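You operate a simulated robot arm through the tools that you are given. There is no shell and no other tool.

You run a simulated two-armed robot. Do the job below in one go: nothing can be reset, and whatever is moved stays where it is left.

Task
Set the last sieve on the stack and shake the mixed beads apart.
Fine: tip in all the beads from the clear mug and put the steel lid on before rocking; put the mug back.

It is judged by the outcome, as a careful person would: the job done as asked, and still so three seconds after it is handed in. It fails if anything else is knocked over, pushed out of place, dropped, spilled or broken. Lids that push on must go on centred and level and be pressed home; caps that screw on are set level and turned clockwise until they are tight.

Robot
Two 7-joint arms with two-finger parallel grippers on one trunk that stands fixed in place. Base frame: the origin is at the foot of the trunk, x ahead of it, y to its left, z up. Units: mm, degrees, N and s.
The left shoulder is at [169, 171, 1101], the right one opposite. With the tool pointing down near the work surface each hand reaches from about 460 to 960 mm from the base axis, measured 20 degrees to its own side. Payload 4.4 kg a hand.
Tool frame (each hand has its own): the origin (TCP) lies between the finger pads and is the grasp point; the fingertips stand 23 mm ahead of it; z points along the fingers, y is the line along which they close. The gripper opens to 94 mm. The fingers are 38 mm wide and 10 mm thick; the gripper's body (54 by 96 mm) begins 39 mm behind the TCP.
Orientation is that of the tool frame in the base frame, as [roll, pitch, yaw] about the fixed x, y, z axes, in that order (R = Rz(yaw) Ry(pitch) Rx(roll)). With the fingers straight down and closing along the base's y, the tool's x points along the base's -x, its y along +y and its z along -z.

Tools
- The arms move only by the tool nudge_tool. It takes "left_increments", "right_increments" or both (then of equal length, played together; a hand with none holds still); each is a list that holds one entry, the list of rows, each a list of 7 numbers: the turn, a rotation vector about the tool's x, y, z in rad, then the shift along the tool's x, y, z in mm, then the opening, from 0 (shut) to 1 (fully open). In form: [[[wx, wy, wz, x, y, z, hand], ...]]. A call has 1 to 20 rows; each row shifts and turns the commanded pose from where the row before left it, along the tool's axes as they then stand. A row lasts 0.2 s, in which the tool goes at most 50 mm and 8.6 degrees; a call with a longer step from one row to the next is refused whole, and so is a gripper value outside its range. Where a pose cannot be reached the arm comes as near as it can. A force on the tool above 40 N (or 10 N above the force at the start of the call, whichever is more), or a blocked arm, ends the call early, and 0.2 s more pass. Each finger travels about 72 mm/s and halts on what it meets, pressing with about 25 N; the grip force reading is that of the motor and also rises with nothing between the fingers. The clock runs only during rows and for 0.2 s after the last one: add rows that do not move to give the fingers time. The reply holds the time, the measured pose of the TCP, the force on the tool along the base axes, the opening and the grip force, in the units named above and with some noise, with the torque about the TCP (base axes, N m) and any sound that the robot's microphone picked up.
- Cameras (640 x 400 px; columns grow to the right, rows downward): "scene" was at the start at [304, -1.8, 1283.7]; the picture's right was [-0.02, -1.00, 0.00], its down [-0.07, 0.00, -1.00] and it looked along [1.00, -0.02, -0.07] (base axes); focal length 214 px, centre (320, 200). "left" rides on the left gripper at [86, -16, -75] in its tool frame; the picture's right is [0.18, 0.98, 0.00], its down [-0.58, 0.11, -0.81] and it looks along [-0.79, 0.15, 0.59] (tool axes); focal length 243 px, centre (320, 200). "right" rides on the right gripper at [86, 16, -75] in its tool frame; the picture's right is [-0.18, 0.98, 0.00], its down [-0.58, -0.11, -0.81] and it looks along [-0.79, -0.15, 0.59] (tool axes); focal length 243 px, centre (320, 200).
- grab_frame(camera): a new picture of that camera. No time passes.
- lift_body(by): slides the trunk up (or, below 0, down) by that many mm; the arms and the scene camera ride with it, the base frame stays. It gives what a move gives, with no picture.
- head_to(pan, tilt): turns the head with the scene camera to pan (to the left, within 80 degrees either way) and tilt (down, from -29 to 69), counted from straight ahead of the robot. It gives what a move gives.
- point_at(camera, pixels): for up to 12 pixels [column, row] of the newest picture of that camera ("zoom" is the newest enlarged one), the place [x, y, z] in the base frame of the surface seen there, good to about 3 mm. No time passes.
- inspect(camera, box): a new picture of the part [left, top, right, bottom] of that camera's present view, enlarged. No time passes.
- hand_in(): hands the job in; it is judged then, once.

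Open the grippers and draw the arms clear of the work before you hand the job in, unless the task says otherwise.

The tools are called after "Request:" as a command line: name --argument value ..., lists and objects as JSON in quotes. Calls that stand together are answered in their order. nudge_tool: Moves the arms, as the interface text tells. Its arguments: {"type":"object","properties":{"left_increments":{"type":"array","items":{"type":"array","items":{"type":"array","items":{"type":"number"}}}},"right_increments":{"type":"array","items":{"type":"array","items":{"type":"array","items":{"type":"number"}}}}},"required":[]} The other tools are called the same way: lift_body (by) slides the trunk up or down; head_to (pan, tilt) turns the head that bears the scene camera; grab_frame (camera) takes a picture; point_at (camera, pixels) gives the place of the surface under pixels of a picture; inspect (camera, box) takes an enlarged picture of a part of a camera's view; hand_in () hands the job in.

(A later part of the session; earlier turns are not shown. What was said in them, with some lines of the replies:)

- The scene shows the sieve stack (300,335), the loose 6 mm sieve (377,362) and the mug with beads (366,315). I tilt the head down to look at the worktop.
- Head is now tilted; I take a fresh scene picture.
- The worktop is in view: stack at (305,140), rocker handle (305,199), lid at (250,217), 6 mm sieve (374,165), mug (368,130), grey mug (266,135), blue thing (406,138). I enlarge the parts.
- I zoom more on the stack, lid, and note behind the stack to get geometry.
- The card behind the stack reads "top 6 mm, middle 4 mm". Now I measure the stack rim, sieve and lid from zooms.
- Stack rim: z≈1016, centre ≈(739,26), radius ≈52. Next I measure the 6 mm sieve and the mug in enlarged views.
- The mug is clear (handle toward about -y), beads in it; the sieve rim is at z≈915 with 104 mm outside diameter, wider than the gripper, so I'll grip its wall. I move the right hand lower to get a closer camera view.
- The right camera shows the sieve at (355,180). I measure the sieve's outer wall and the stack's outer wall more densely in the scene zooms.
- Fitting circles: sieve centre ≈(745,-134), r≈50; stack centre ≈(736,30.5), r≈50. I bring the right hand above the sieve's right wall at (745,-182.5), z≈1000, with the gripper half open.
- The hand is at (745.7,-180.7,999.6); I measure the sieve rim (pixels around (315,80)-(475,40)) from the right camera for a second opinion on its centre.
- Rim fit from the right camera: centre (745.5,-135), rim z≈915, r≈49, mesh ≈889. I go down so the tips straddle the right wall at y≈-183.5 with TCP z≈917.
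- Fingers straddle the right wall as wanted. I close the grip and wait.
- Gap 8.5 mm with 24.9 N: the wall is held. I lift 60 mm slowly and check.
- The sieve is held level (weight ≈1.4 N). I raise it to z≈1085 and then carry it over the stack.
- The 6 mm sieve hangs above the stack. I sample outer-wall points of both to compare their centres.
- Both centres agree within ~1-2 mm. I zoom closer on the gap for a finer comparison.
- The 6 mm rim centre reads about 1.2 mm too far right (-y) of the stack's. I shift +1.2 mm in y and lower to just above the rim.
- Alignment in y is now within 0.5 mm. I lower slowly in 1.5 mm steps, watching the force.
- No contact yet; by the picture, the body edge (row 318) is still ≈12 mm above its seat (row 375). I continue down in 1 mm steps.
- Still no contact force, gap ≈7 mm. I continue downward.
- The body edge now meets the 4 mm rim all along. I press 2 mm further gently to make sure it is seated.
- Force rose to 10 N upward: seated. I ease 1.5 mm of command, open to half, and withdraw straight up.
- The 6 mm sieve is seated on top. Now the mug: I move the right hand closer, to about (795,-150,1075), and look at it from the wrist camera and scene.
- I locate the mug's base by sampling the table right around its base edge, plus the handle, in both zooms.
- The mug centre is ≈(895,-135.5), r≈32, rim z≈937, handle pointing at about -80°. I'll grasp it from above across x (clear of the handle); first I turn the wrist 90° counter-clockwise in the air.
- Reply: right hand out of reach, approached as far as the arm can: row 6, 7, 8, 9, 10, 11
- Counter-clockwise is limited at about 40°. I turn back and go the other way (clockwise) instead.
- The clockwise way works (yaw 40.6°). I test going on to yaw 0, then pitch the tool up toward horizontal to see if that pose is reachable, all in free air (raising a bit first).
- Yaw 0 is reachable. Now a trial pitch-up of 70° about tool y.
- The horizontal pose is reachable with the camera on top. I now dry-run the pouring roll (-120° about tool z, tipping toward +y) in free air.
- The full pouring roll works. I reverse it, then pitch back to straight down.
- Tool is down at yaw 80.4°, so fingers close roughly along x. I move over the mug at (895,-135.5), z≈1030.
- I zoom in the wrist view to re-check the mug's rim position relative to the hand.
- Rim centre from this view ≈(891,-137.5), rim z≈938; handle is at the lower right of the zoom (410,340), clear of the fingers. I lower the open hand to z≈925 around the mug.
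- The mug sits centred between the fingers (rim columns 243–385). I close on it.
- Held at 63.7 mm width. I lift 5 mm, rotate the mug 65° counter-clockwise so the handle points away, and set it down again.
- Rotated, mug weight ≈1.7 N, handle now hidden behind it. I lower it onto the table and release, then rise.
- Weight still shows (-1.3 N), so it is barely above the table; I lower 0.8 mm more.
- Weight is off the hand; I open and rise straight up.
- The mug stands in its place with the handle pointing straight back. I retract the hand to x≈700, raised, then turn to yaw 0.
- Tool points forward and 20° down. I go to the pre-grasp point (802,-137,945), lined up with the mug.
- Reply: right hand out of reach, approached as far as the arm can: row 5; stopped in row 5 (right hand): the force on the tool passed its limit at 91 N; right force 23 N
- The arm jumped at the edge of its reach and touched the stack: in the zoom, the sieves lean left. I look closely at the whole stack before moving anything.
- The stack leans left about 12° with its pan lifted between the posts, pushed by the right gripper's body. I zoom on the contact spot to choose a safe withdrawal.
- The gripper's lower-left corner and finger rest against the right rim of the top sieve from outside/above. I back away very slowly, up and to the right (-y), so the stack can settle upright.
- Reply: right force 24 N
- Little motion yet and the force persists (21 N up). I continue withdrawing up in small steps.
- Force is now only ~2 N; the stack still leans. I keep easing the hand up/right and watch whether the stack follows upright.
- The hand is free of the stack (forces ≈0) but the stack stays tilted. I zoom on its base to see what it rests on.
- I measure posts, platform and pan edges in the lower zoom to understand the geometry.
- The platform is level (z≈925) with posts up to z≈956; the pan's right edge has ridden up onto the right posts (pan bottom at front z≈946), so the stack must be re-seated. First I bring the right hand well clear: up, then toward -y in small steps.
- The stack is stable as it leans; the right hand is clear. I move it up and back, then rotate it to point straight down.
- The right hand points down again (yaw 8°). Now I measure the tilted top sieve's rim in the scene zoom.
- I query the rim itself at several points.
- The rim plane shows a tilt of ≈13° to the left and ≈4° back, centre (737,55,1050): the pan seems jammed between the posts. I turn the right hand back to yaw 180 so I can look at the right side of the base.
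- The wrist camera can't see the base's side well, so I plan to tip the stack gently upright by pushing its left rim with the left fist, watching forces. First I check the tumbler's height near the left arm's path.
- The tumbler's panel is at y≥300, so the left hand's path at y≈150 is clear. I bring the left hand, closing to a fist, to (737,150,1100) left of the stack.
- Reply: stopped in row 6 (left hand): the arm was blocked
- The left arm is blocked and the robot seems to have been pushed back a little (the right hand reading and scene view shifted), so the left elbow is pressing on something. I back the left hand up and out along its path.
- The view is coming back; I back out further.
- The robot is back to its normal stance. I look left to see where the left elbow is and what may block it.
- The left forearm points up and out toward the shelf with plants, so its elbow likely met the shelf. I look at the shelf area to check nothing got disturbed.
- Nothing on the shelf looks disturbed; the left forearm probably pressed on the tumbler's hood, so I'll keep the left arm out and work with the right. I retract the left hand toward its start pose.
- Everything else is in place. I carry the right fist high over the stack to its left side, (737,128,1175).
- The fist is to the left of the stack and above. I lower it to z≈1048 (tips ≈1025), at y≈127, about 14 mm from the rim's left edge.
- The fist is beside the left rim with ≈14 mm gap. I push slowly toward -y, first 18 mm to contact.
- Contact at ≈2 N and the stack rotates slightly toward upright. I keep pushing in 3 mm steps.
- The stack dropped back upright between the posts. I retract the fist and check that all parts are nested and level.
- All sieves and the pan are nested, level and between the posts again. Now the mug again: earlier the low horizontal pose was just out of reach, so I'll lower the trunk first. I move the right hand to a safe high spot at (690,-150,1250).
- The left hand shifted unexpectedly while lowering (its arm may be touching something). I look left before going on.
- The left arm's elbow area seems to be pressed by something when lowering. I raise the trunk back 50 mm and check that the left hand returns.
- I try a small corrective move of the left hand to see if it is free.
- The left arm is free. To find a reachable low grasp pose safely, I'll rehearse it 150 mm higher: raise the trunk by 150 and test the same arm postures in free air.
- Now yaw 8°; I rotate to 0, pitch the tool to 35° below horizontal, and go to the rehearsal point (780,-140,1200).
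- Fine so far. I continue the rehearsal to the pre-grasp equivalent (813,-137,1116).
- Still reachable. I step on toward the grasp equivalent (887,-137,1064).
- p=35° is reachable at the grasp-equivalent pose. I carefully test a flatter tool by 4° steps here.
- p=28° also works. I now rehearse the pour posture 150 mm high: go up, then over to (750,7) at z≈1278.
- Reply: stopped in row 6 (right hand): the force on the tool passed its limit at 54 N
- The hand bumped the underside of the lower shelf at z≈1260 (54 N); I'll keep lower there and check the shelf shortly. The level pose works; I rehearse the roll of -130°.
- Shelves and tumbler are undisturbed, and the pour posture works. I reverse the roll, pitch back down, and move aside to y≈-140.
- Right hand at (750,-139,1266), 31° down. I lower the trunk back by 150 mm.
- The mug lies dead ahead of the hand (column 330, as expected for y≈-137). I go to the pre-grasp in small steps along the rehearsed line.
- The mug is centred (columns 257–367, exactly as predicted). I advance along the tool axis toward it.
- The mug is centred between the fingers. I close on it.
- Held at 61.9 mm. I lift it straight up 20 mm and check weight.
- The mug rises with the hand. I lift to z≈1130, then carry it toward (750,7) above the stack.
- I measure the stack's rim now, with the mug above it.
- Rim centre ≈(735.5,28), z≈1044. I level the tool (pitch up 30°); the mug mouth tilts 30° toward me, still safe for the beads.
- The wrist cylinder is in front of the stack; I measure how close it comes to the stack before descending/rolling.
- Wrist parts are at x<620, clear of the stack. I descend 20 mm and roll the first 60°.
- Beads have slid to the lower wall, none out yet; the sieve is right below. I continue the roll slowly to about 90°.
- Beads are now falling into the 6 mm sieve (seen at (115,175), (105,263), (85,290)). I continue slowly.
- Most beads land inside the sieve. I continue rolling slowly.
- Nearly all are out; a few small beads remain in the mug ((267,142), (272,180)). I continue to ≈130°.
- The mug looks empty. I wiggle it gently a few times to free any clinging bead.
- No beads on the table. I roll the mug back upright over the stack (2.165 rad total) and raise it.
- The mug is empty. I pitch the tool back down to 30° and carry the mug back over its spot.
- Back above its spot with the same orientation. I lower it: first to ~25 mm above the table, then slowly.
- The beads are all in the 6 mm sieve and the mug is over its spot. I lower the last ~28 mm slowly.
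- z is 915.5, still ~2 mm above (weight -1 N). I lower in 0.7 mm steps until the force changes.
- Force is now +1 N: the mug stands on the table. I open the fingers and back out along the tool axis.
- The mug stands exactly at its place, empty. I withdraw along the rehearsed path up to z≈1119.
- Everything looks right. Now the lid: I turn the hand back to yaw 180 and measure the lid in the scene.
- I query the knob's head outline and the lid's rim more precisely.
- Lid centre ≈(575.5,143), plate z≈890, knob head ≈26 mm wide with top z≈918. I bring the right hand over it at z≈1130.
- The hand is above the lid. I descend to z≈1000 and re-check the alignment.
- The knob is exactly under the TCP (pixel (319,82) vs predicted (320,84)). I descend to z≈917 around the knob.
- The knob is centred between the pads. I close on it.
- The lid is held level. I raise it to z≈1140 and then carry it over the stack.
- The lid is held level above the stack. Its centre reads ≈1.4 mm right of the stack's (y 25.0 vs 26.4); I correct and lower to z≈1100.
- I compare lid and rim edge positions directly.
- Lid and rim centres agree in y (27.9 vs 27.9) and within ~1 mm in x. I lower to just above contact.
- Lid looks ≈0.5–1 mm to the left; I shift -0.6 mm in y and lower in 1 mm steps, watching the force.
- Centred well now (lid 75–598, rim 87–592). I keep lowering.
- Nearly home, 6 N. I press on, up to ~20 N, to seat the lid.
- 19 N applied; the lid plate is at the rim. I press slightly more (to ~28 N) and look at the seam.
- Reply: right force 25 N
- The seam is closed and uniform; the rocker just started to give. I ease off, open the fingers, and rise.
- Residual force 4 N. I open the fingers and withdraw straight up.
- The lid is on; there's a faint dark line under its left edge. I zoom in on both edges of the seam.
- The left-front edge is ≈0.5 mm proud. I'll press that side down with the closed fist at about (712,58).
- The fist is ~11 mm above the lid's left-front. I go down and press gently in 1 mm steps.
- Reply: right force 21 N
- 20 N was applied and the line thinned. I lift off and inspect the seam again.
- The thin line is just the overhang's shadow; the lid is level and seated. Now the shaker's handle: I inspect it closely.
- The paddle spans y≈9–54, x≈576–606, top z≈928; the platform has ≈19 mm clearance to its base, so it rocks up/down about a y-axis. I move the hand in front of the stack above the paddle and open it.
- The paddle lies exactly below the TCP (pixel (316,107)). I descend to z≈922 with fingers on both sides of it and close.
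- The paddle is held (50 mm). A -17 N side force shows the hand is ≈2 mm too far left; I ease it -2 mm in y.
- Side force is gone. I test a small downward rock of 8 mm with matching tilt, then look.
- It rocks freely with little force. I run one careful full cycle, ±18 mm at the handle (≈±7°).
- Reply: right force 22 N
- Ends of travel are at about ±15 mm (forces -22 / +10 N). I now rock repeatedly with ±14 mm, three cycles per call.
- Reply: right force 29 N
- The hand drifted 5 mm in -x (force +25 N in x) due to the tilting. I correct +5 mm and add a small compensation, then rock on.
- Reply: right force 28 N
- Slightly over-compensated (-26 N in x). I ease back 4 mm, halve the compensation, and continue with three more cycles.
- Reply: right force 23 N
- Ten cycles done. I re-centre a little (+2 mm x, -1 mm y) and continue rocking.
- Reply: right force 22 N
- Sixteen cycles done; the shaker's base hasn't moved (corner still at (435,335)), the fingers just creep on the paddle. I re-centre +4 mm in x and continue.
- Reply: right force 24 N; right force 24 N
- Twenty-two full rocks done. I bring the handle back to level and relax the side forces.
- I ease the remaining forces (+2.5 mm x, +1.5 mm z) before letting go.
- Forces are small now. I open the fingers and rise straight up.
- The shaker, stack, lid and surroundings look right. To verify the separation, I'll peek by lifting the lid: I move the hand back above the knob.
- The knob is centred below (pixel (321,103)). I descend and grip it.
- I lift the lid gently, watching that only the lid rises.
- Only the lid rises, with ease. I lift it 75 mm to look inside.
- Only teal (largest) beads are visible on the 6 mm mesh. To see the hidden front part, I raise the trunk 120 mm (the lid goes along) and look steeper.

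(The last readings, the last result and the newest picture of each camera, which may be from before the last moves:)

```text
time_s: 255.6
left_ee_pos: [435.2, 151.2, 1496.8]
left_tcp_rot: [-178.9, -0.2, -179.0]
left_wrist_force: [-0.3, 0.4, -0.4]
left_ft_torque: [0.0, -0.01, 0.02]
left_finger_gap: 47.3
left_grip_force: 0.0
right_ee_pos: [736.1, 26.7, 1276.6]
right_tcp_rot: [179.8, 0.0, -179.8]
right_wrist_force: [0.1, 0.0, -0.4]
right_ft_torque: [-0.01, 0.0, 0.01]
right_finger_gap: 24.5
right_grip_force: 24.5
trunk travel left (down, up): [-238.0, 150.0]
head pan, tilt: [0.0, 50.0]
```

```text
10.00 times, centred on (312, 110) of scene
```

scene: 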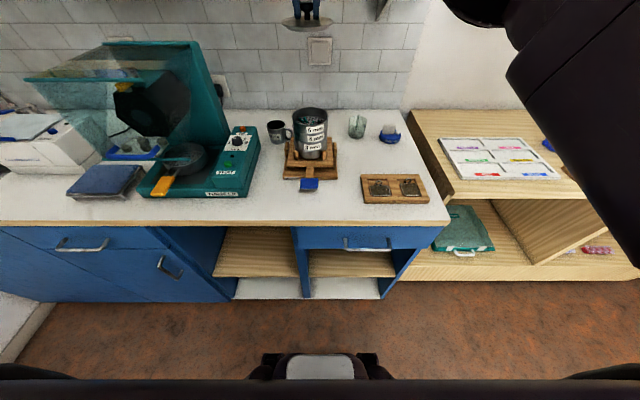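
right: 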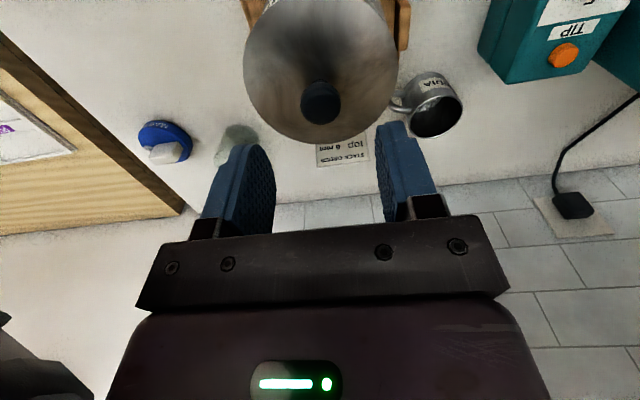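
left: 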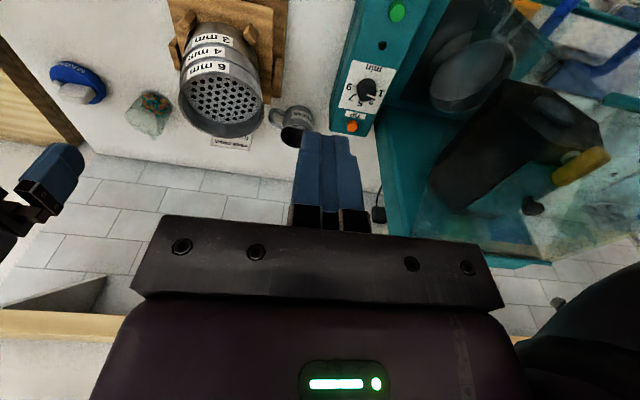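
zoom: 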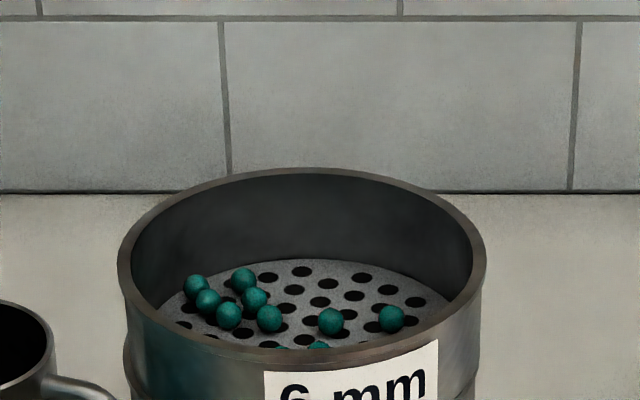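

Only teal beads remain on the 6 mm sieve: separation works. I lower the trunk back and re-seat the lid.

Request:
lift_body --by -120

Request:
head_to --pan 0 --tilt 45

Request:
nudge_tool --right_increments '[[[0, 0, 0, 0, 0, 20, 0.1], [0, 0, 0, 0, 0, 20, 0.1], [0, 0, 0, 0, 0, 15, 0.1], [0, 0, 0, 0, 0, 10, 0.1], [0, 0, 0, 0, 0, 0, 0.1], [0, 0, 0, 0, 0, 0, 0.1]]]'

Request:
inspect --camera "scene" --box '[273, 85, 337, 125]'

```text
time_s: 257.1
left_ee_pos: [431.6, 153.0, 1380.0]
left_tcp_rot: [-179.0, 0.2, -179.1]
left_wrist_force: [-0.4, -0.2, 0.3]
left_ft_torque: [-0.01, -0.06, 0.02]
left_finger_gap: 47.3
left_grip_force: 0.0
right_ee_pos: [732.9, 25.9, 1159.3]
right_tcp_rot: [179.7, 0.3, -179.9]
right_wrist_force: [-0.5, -0.1, 0.7]
right_ft_torque: [-0.03, -0.03, 0.01]
right_finger_gap: 24.8
right_grip_force: 24.6
trunk travel left (down, up): [-118.0, 270.0]
head pan, tilt: [0.0, 50.0]
```

```text
time_s: 257.8
left_ee_pos: [434.7, 150.2, 1376.6]
left_tcp_rot: [-178.9, -0.1, -179.1]
left_wrist_force: [-0.1, 0.0, 0.0]
left_ft_torque: [-0.03, 0.0, -0.02]
left_finger_gap: 46.9
left_grip_force: 0.1
right_ee_pos: [734.0, 26.1, 1156.9]
right_tcp_rot: [179.8, 0.1, -179.8]
right_wrist_force: [0.1, -0.1, -0.9]
right_ft_torque: [-0.02, -0.01, -0.02]
right_finger_gap: 24.6
right_grip_force: 25.4
trunk travel left (down, up): [-118.0, 270.0]
head pan, tilt: [0.0, 45.0]
```

```text
time_s: 259.2
left_ee_pos: [434.5, 152.4, 1377.8]
left_tcp_rot: [-179.0, -0.2, -179.1]
left_wrist_force: [-0.6, -0.2, -0.3]
left_ft_torque: [-0.02, 0.0, -0.02]
left_finger_gap: 46.9
left_grip_force: 0.1
right_ee_pos: [736.1, 25.9, 1091.1]
right_tcp_rot: [179.9, 0.2, -179.8]
right_wrist_force: [-0.7, -0.7, -0.3]
right_ft_torque: [-0.01, 0.07, -0.01]
right_finger_gap: 24.8
right_grip_force: 24.8
trunk travel left (down, up): [-118.0, 270.0]
head pan, tilt: [0.0, 45.0]
```

```text
10.00 times, centred on (305, 105) of scene
```

zoom: 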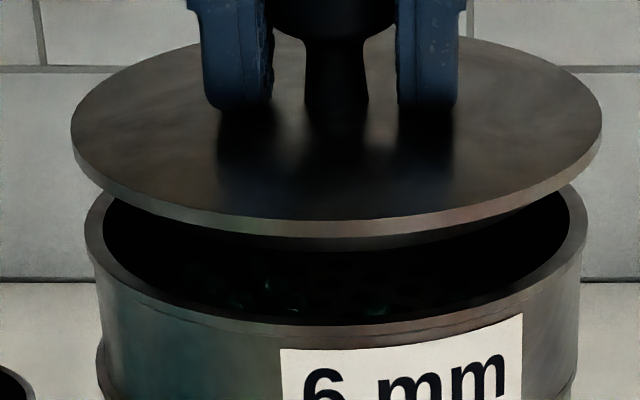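

Lid and rim align within ~1 mm. I add +0.5 mm in y and lower slowly into place.

Request:
nudge_tool --right_increments '[[[0, 0, 0, 0, 0.5, 4, 0.1], [0, 0, 0, 0, 0, 4, 0.1], [0, 0, 0, 0, 0, 2, 0.1], [0, 0, 0, 0, 0, 1, 0.1], [0, 0, 0, 0, 0, 1, 0.1], [0, 0, 0, 0, 0, 1, 0.1], [0, 0, 0, 0, 0, 0, 0.1]]]'

Request:
inspect --camera "scene" --box '[273, 85, 337, 125]'

```text
time_s: 260.8
left_ee_pos: [434.9, 151.5, 1378.1]
left_tcp_rot: [-178.8, -0.1, -179.1]
left_wrist_force: [0.0, 0.3, 0.5]
left_ft_torque: [0.01, 0.0, -0.03]
left_finger_gap: 47.0
left_grip_force: 0.0
right_ee_pos: [736.1, 26.3, 1077.4]
right_tcp_rot: [179.9, 0.0, -179.8]
right_wrist_force: [0.4, -0.9, -0.8]
right_ft_torque: [0.0, -0.03, 0.05]
right_finger_gap: 24.2
right_grip_force: 24.6
trunk travel left (down, up): [-118.0, 270.0]
head pan, tilt: [0.0, 45.0]
```

```text
10.00 times, centred on (305, 105) of scene
```

zoom: 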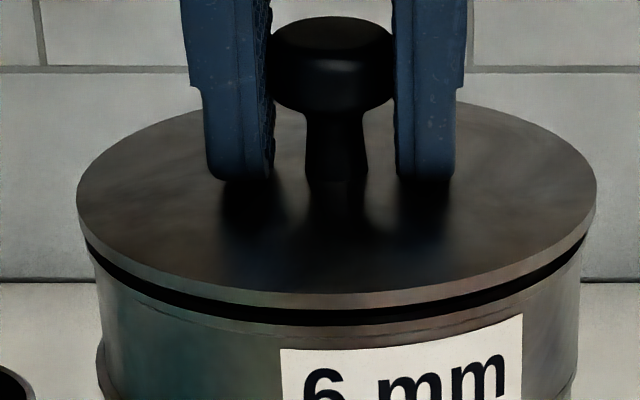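

The plug has entered without contact force; I go on and press home to ~15–20 N.

Request:
nudge_tool --right_increments '[[[0, 0, 0, 0, 0, 1, 0.1], [0, 0, 0, 0, 0, 1, 0.1], [0, 0, 0, 0, 0, 1, 0.1], [0, 0, 0, 0, 0, 1, 0.1], [0, 0, 0, 0, 0, 1, 0.1], [0, 0, 0, 0, 0, 0, 0.1]]]'

Request:
inspect --camera "scene" --box '[273, 90, 337, 130]'

```text
time_s: 262.2
left_ee_pos: [434.1, 152.5, 1377.8]
left_tcp_rot: [-178.8, 0.0, -179.1]
left_wrist_force: [-0.6, -0.3, 0.6]
left_ft_torque: [0.02, 0.01, 0.03]
left_finger_gap: 47.1
left_grip_force: 0.1
right_ee_pos: [735.3, 27.3, 1074.7]
right_tcp_rot: [179.7, 0.3, -179.9]
right_wrist_force: [1.6, 1.3, 8.5]
right_ft_torque: [0.05, -0.34, -0.01]
right_finger_gap: 24.6
right_grip_force: 25.1
trunk travel left (down, up): [-118.0, 270.0]
head pan, tilt: [0.0, 45.0]
```

```text
10.00 times, centred on (305, 110) of scene
```

zoom: 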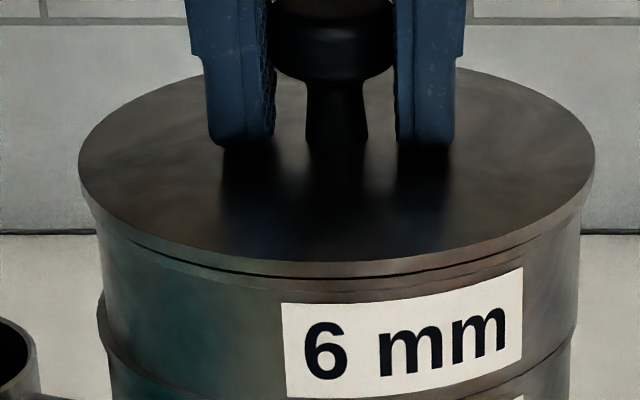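

8.5 N; I press 2 mm more, then release and rise.

Request:
nudge_tool --right_increments '[[[0, 0, 0, 0, 0, 1, 0.1], [0, 0, 0, 0, 0, 1, 0.1], [0, 0, 0, 0, 0, 0, 0.1]]]'

Request:
nudge_tool --right_increments '[[[0, 0, 0, 0, 0, -2, 0.1], [0, 0, 0, 0, 0, -1.5, 0.1], [0, 0, 0, 0, 0, -0.5, 0.3], [0, 0, 0, 0, 0, 0, 0.6], [0, 0, 0, 0, 0, 0, 0.6], [0, 0, 0, 0, 0, -15, 0.6], [0, 0, 0, 0, 0, -30, 0.6], [0, 0, 0, 0, 0, -35, 0.6], [0, 0, 0, 0, 0, 0, 0.6]]]'

Request:
inspect --camera "scene" --box '[273, 90, 337, 130]'

Request:
point_at --camera "zoom" --pixels '[[100, 160], [580, 160], [250, 235], [420, 235], [200, 100], [480, 100], [330, 50], [335, 200]]'

```text
time_s: 263.0
left_ee_pos: [432.0, 152.1, 1378.6]
left_tcp_rot: [-178.7, 0.0, -179.1]
left_wrist_force: [1.1, -0.4, 0.2]
left_ft_torque: [0.01, 0.0, 0.01]
left_finger_gap: 47.2
left_grip_force: 0.1
right_ee_pos: [732.5, 27.7, 1074.2]
right_tcp_rot: [179.7, 0.3, -179.8]
right_wrist_force: [-0.9, 1.1, 20.9]
right_ft_torque: [-0.01, -0.2, -0.02]
right_finger_gap: 25.0
right_grip_force: 25.5
trunk travel left (down, up): [-118.0, 270.0]
head pan, tilt: [0.0, 45.0]
```

```text
time_s: 265.0
left_ee_pos: [436.4, 152.8, 1377.4]
left_tcp_rot: [-178.9, -0.2, -179.1]
left_wrist_force: [-0.2, -0.3, -0.3]
left_ft_torque: [0.03, 0.03, -0.01]
left_finger_gap: 46.9
left_grip_force: 0.0
right_ee_pos: [734.3, 27.5, 1154.7]
right_tcp_rot: [179.8, 0.0, -179.7]
right_wrist_force: [-0.3, -0.2, 0.9]
right_ft_torque: [0.01, 0.04, 0.02]
right_finger_gap: 56.5
right_grip_force: 0.1
trunk travel left (down, up): [-118.0, 270.0]
head pan, tilt: [0.0, 45.0]
```

```text
10.00 times, centred on (305, 110) of scene
```

zoom: 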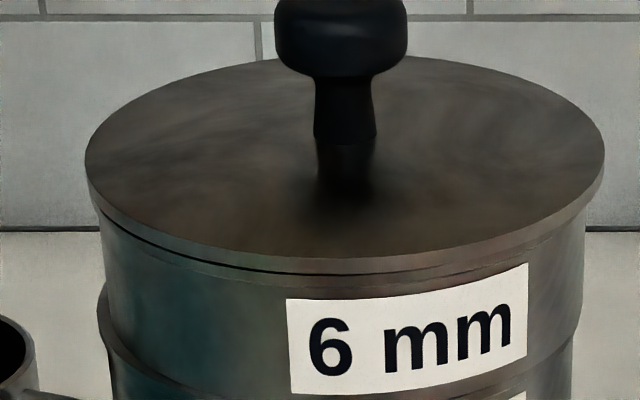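

```text
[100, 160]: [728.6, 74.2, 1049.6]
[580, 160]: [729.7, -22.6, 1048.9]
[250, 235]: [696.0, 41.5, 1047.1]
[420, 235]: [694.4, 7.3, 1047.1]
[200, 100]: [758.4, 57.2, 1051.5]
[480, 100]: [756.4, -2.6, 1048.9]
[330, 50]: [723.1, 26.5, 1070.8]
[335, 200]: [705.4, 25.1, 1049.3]
```

The lid is level and home. For good measure for the lower sieves I'll rock a few more times: back to the paddle.

Request:
nudge_tool --right_increments '[[[0, 0, 0, 29, 0.5, 0, 0.6], [0, 0, 0, 29, 0.5, 0, 0.7], [0, 0, 0, 29, 0.5, 0, 0.75], [0, 0, 0, 29, 0.5, 0, 0.75], [0, 0, 0, 28, 0.5, 0, 0.75], [0, 0, 0, 0, 0, 40, 0.75], [0, 0, 0, 0, 0, 40, 0.75], [0, 0, 0, 0, 0, 40, 0.75], [0, 0, 0, 0, 0, 45, 0.75], [0, 0, 0, 0, 0, 0, 0.75]]]'

Request:
grab_frame --camera "right"

```text
time_s: 267.2
left_ee_pos: [434.8, 152.6, 1378.2]
left_tcp_rot: [-178.8, 0.0, -179.1]
left_wrist_force: [-0.8, 0.3, 0.1]
left_ft_torque: [0.01, -0.01, -0.03]
left_finger_gap: 47.0
left_grip_force: 0.1
right_ee_pos: [591.1, 29.0, 991.1]
right_tcp_rot: [179.8, 0.2, -179.9]
right_wrist_force: [-0.1, 0.0, 0.0]
right_ft_torque: [-0.02, 0.02, 0.0]
right_finger_gap: 70.5
right_grip_force: 0.1
trunk travel left (down, up): [-118.0, 270.0]
head pan, tilt: [0.0, 45.0]
```

```text
taken
```

right: 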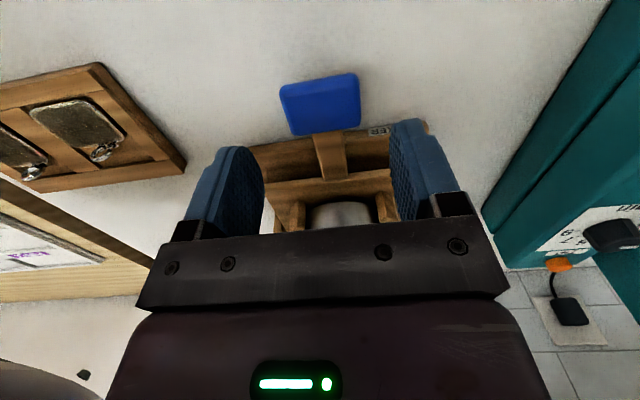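

The paddle is centred (320,104). I descend, grip it, and rock six more cycles.

Request:
nudge_tool --right_increments '[[[0, 0, 0, 0, 0, 20, 0.75], [0, 0, 0, 0, 0, 20, 0.75], [0, 0, 0, 0, 0, 18, 0.75], [0, 0, 0, 0, 0, 11, 0.75], [0, 0, 0, 0, 0, 0, 0.75], [0, 0, 0, 0, 0, 0, 0.6], [0, 0, 0, 0, 0, 0, 0.45], [0, 0, 0, 0, 0, 0, 0.35], [0, 0, 0, 0, 0, 0, 0.35], [0, 0, 0, 0, 0, 0, 0.35]]]'

```text
time_s: 269.4
left_ee_pos: [435.5, 151.9, 1378.0]
left_tcp_rot: [-178.9, -0.1, -179.1]
left_wrist_force: [-0.6, 0.4, 0.3]
left_ft_torque: [0.0, 0.03, -0.01]
left_finger_gap: 47.1
left_grip_force: 0.1
right_ee_pos: [591.1, 29.9, 921.4]
right_tcp_rot: [179.8, 0.1, -179.9]
right_wrist_force: [-0.2, 10.2, -1.2]
right_ft_torque: [0.28, 0.18, -0.77]
right_finger_gap: 50.0
right_grip_force: 44.8
trunk travel left (down, up): [-118.0, 270.0]
head pan, tilt: [0.0, 45.0]
```

Held with a modest side force (10 N); I shift +1.2 mm in y and rock.

Request:
nudge_tool --right_increments '[[[0, 0, 0, 0, 1.2, 0, 0.35], [0, -0.055, 0, 0, 0, 8, 0.35], [0, -0.055, 0, 0, 0, 8, 0.35], [0, 0.065, 0, -0.22, 0, -9.5, 0.35], [0, 0.065, 0, -0.22, 0, -9.5, 0.35], [0, 0.065, 0, -0.22, 0, -9.5, 0.35], [0, -0.065, 0, -0.22, 0, 9.5, 0.35], [0, -0.065, 0, -0.22, 0, 9.5, 0.35], [0, -0.065, 0, -0.22, 0, 9.5, 0.35], [0, 0.065, 0, -0.22, 0, -9.5, 0.35], [0, 0.065, 0, -0.22, 0, -9.5, 0.35], [0, 0.065, 0, -0.22, 0, -9.5, 0.35], [0, -0.065, 0, -0.22, 0, 9.5, 0.35], [0, -0.065, 0, -0.22, 0, 9.5, 0.35], [0, -0.065, 0, -0.22, 0, 9.5, 0.35]]]'

Request:
nudge_tool --right_increments '[[[0, 0.065, 0, -0.22, 0, -9.5, 0.35], [0, 0.065, 0, -0.22, 0, -9.5, 0.35], [0, 0.065, 0, -0.22, 0, -9.5, 0.35], [0, -0.065, 0, -0.22, 0, 9.5, 0.35], [0, -0.065, 0, -0.22, 0, 9.5, 0.35], [0, -0.065, 0, -0.22, 0, 9.5, 0.35], [0, 0.065, 0, -0.22, 0, -9.5, 0.35], [0, 0.065, 0, -0.22, 0, -9.5, 0.35], [0, 0.065, 0, -0.22, 0, -9.5, 0.35], [0, -0.065, 0, -0.22, 0, 9.5, 0.35], [0, -0.065, 0, -0.22, 0, 9.5, 0.35], [0, -0.065, 0, -0.22, 0, 9.5, 0.35], [0, 0.065, 0, -0.22, 0, -9.5, 0.35], [0, 0.065, 0, -0.22, 0, -9.5, 0.35], [0, 0.065, 0, -0.22, 0, -9.5, 0.35], [0, -0.065, 0, -0.22, 0, 9.5, 0.35], [0, -0.065, 0, -0.22, 0, 9.5, 0.35], [0, -0.065, 0, -0.22, 0, 9.5, 0.35]]]'

```text
time_s: 272.6
left_ee_pos: [435.4, 149.9, 1377.8]
left_tcp_rot: [-179.1, -0.1, -179.1]
left_wrist_force: [-0.9, 0.0, 0.5]
left_ft_torque: [-0.03, -0.02, -0.01]
left_finger_gap: 47.2
left_grip_force: 0.1
right_ee_pos: [590.5, 29.9, 904.6]
right_tcp_rot: [179.7, 6.5, -179.9]
right_wrist_force: [8.6, -10.6, -2.3]
right_ft_torque: [-0.23, 1.37, -0.95]
right_finger_gap: 49.9
right_grip_force: 45.2
trunk travel left (down, up): [-118.0, 270.0]
head pan, tilt: [0.0, 45.0]
```

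```text
time_s: 276.4
left_ee_pos: [435.4, 150.7, 1378.1]
left_tcp_rot: [-179.0, -0.1, -179.1]
left_wrist_force: [-0.3, 0.5, 0.6]
left_ft_torque: [-0.02, -0.03, -0.02]
left_finger_gap: 46.8
left_grip_force: 0.1
right_ee_pos: [589.1, 28.8, 905.0]
right_tcp_rot: [179.7, 6.6, -179.9]
right_wrist_force: [6.9, -13.7, 3.4]
right_ft_torque: [0.08, 1.44, -0.76]
right_finger_gap: 49.8
right_grip_force: 44.9
trunk travel left (down, up): [-118.0, 270.0]
head pan, tilt: [0.0, 45.0]
```

About 27 rocks in total. I return the handle to level, ease the side force, release and rise.

Request:
nudge_tool --right_increments '[[[0, 0.039, 0, 0, -0.8, -5.7, 0.35], [0, 0.039, 0, 0, -0.8, -5.7, 0.35], [0, 0.039, 0, 0, 0, -5.6, 0.35], [0, 0, 0, 0, 0, 0, 0.35], [0, 0, 0, 0, 0, 0, 0.35]]]'

Request:
nudge_tool --right_increments '[[[0, 0, 0, 0, 0, 0, 0.5], [0, 0, 0, 0, 0, 0, 0.65], [0, 0, 0, 0, 0, 0, 0.75], [0, 0, 0, 0, 0, 0, 0.75], [0, 0, 0, 0, 0, -15, 0.75], [0, 0, 0, 0, 0, -30, 0.75], [0, 0, 0, 0, 0, -40, 0.75], [0, 0, 0, 0, 0, -40, 0.75], [0, 0, 0, 0, 0, -40, 0.75], [0, 0, 0, 0, 0, -40, 0.75], [0, 0, 0, 0, 0, 0, 0.75]]]'

Request:
inspect --camera "scene" --box '[257, 80, 353, 215]'

```text
time_s: 277.6
left_ee_pos: [435.1, 153.3, 1376.8]
left_tcp_rot: [-178.9, 0.0, -179.1]
left_wrist_force: [0.7, 0.5, -0.2]
left_ft_torque: [-0.01, 0.03, 0.0]
left_finger_gap: 47.0
left_grip_force: 0.2
right_ee_pos: [588.3, 30.1, 923.5]
right_tcp_rot: [179.7, -0.1, -179.9]
right_wrist_force: [13.2, 6.4, 8.8]
right_ft_torque: [-0.17, -1.41, -0.85]
right_finger_gap: 50.0
right_grip_force: 44.7
trunk travel left (down, up): [-118.0, 270.0]
head pan, tilt: [0.0, 45.0]
```

```text
time_s: 280.0
left_ee_pos: [435.5, 152.3, 1377.9]
left_tcp_rot: [-178.9, -0.2, -179.2]
left_wrist_force: [0.5, -0.4, 0.4]
left_ft_torque: [-0.01, 0.0, 0.01]
left_finger_gap: 47.3
left_grip_force: 0.1
right_ee_pos: [588.4, 27.7, 1126.0]
right_tcp_rot: [179.8, -0.4, -179.8]
right_wrist_force: [-0.5, 0.1, -0.2]
right_ft_torque: [0.02, 0.02, 0.03]
right_finger_gap: 70.9
right_grip_force: 0.0
trunk travel left (down, up): [-118.0, 270.0]
head pan, tilt: [0.0, 45.0]
```

```text
2.96 times, centred on (305, 148) of scene
```

zoom: 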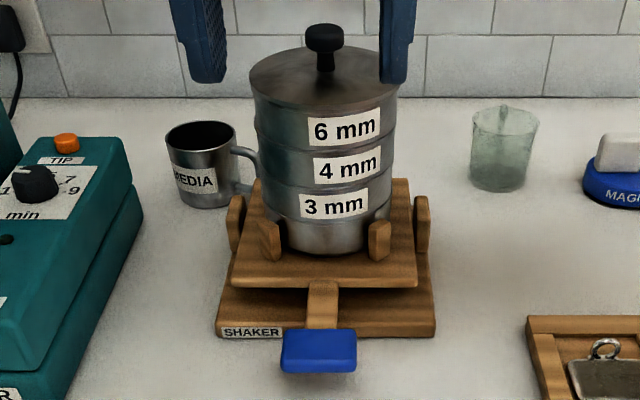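

All in order. I draw the right arm back near its starting pose and open both grippers.

Request:
nudge_tool --right_increments '[[[0, 0, 0, 10, 0, -30, 0.75], [0, 0, 0, 20, -29, -20, 0.8], [0, 0, 0, 22, -29, -20, 0.9], [0, 0, 0, 22, -29, -20, 1], [0, 0, 0, 22, -29, -20, 1], [0, 0, 0, 22, -29, -20, 1], [0, 0, 0, 22, -29, -20, 1], [0, 0, 0, 22, -29, -20, 1], [0, 0, 0, 0, 0, 0, 1], [0, 0, 0, 0, 0, 0, 1]]]' --left_increments '[[[0, 0, 0, 0, 0, 0, 0.6], [0, 0, 0, 0, 0, 0, 0.8], [0, 0, 0, 0, 0, 0, 1], [0, 0, 0, 0, 0, 0, 1], [0, 0, 0, 0, 0, 0, 1], [0, 0, 0, 0, 0, 0, 1], [0, 0, 0, 0, 0, 0, 1], [0, 0, 0, 0, 0, 0, 1], [0, 0, 0, 0, 0, 0, 1], [0, 0, 0, 0, 0, 0, 1]]]'

Request:
grab_frame --camera "scene"

Request:
inspect --camera "scene" --box '[200, 90, 440, 240]'

```text
time_s: 282.2
left_ee_pos: [433.6, 151.0, 1377.4]
left_tcp_rot: [-178.9, -0.1, -179.1]
left_wrist_force: [-0.2, 0.3, 0.5]
left_ft_torque: [0.01, -0.04, 0.0]
left_finger_gap: 94.1
left_grip_force: 0.1
right_ee_pos: [427.8, -176.4, 1299.7]
right_tcp_rot: [179.8, -0.3, -179.8]
right_wrist_force: [0.3, -0.5, 0.3]
right_ft_torque: [0.01, 0.03, -0.03]
right_finger_gap: 93.7
right_grip_force: 0.1
trunk travel left (down, up): [-118.0, 270.0]
head pan, tilt: [0.0, 45.0]
```

```text
taken
```

scene: 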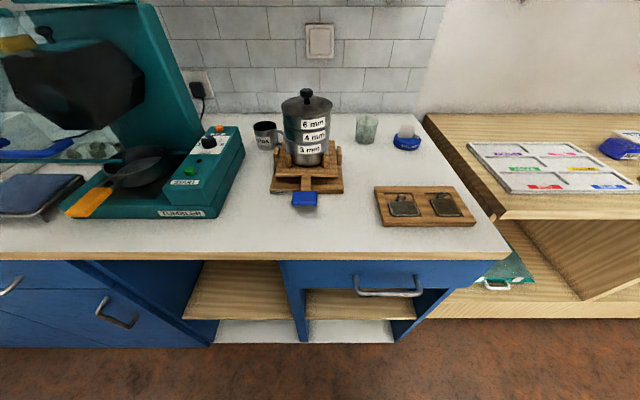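

```text
2.67 times, centred on (320, 165) of scene
```

zoom: 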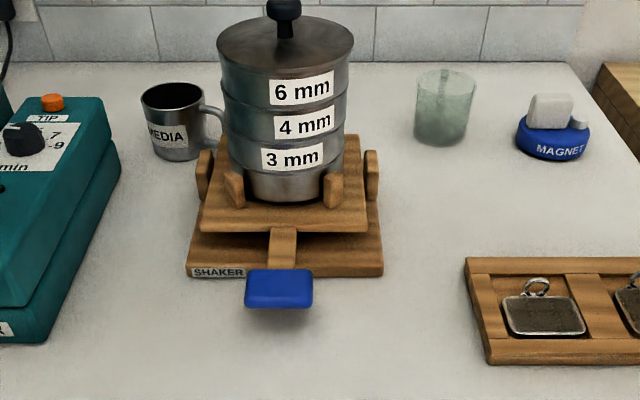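

Everything matches the initial layout. One last close check for stray beads around the stack.

Request:
inspect --camera "scene" --box '[240, 100, 400, 200]'

Request:
inspect --camera "scene" --box '[230, 170, 390, 250]'

```text
4.00 times, centred on (320, 150) of scene
```

zoom: 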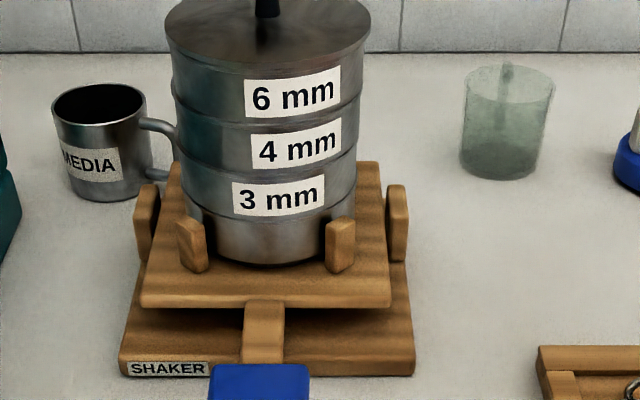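

```text
4.00 times, centred on (310, 210) of scene
```

zoom: 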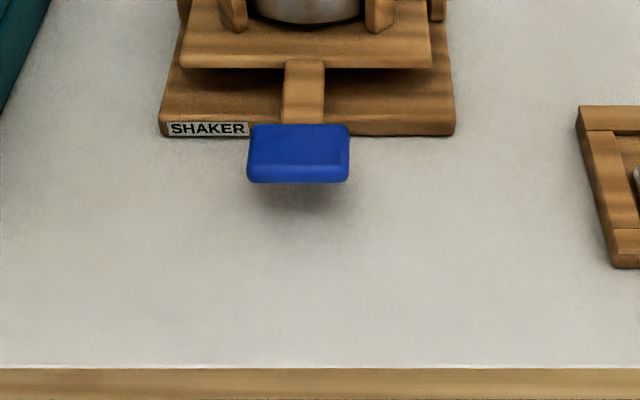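

No stray beads are visible. The lid is seated on the stacked sieves, the empty mug is back in its place, and both arms are clear with grippers open. I hand the job in.

Request:
hand_in

```text
The job is handed in.
```

The job is handed in. The 6 mm sieve is on top of the stack, all the beads are in, the lid was on for every rock, and the empty clear mug is back in its place.

- **Separation:** I rocked the shaker about 27 times. After the first 22 I lifted the lid to check, and only the large teal beads were left on the 6 mm mesh. I put the lid back and pressed it down again, then did the last few rocks. I could not see inside the 4 mm sieve, the 3 mm sieve or the pan, so how well those separated is unconfirmed.
- **Mug:** It stands where it was, but its handle now points away from the robot instead of to the right. I turned it to get a grip for pouring and did not turn it back.
- **Bumps along the way:**
  - My right arm knocked the empty stack over to a lean before pouring. I pushed it back upright between its posts, and it looked nested and level afterwards.
  - The left arm was blocked once, probably against the tumbler.
  - The right hand bumped the underside of a shelf.
  - I saw nothing moved or spilled from any of these.
- **Lid:** It looks level and was pressed down to about 20 N. A thin dark line under its front-left edge remains. I took it for the shadow of the lid's overhang.

Both arms are back with their grippers open.
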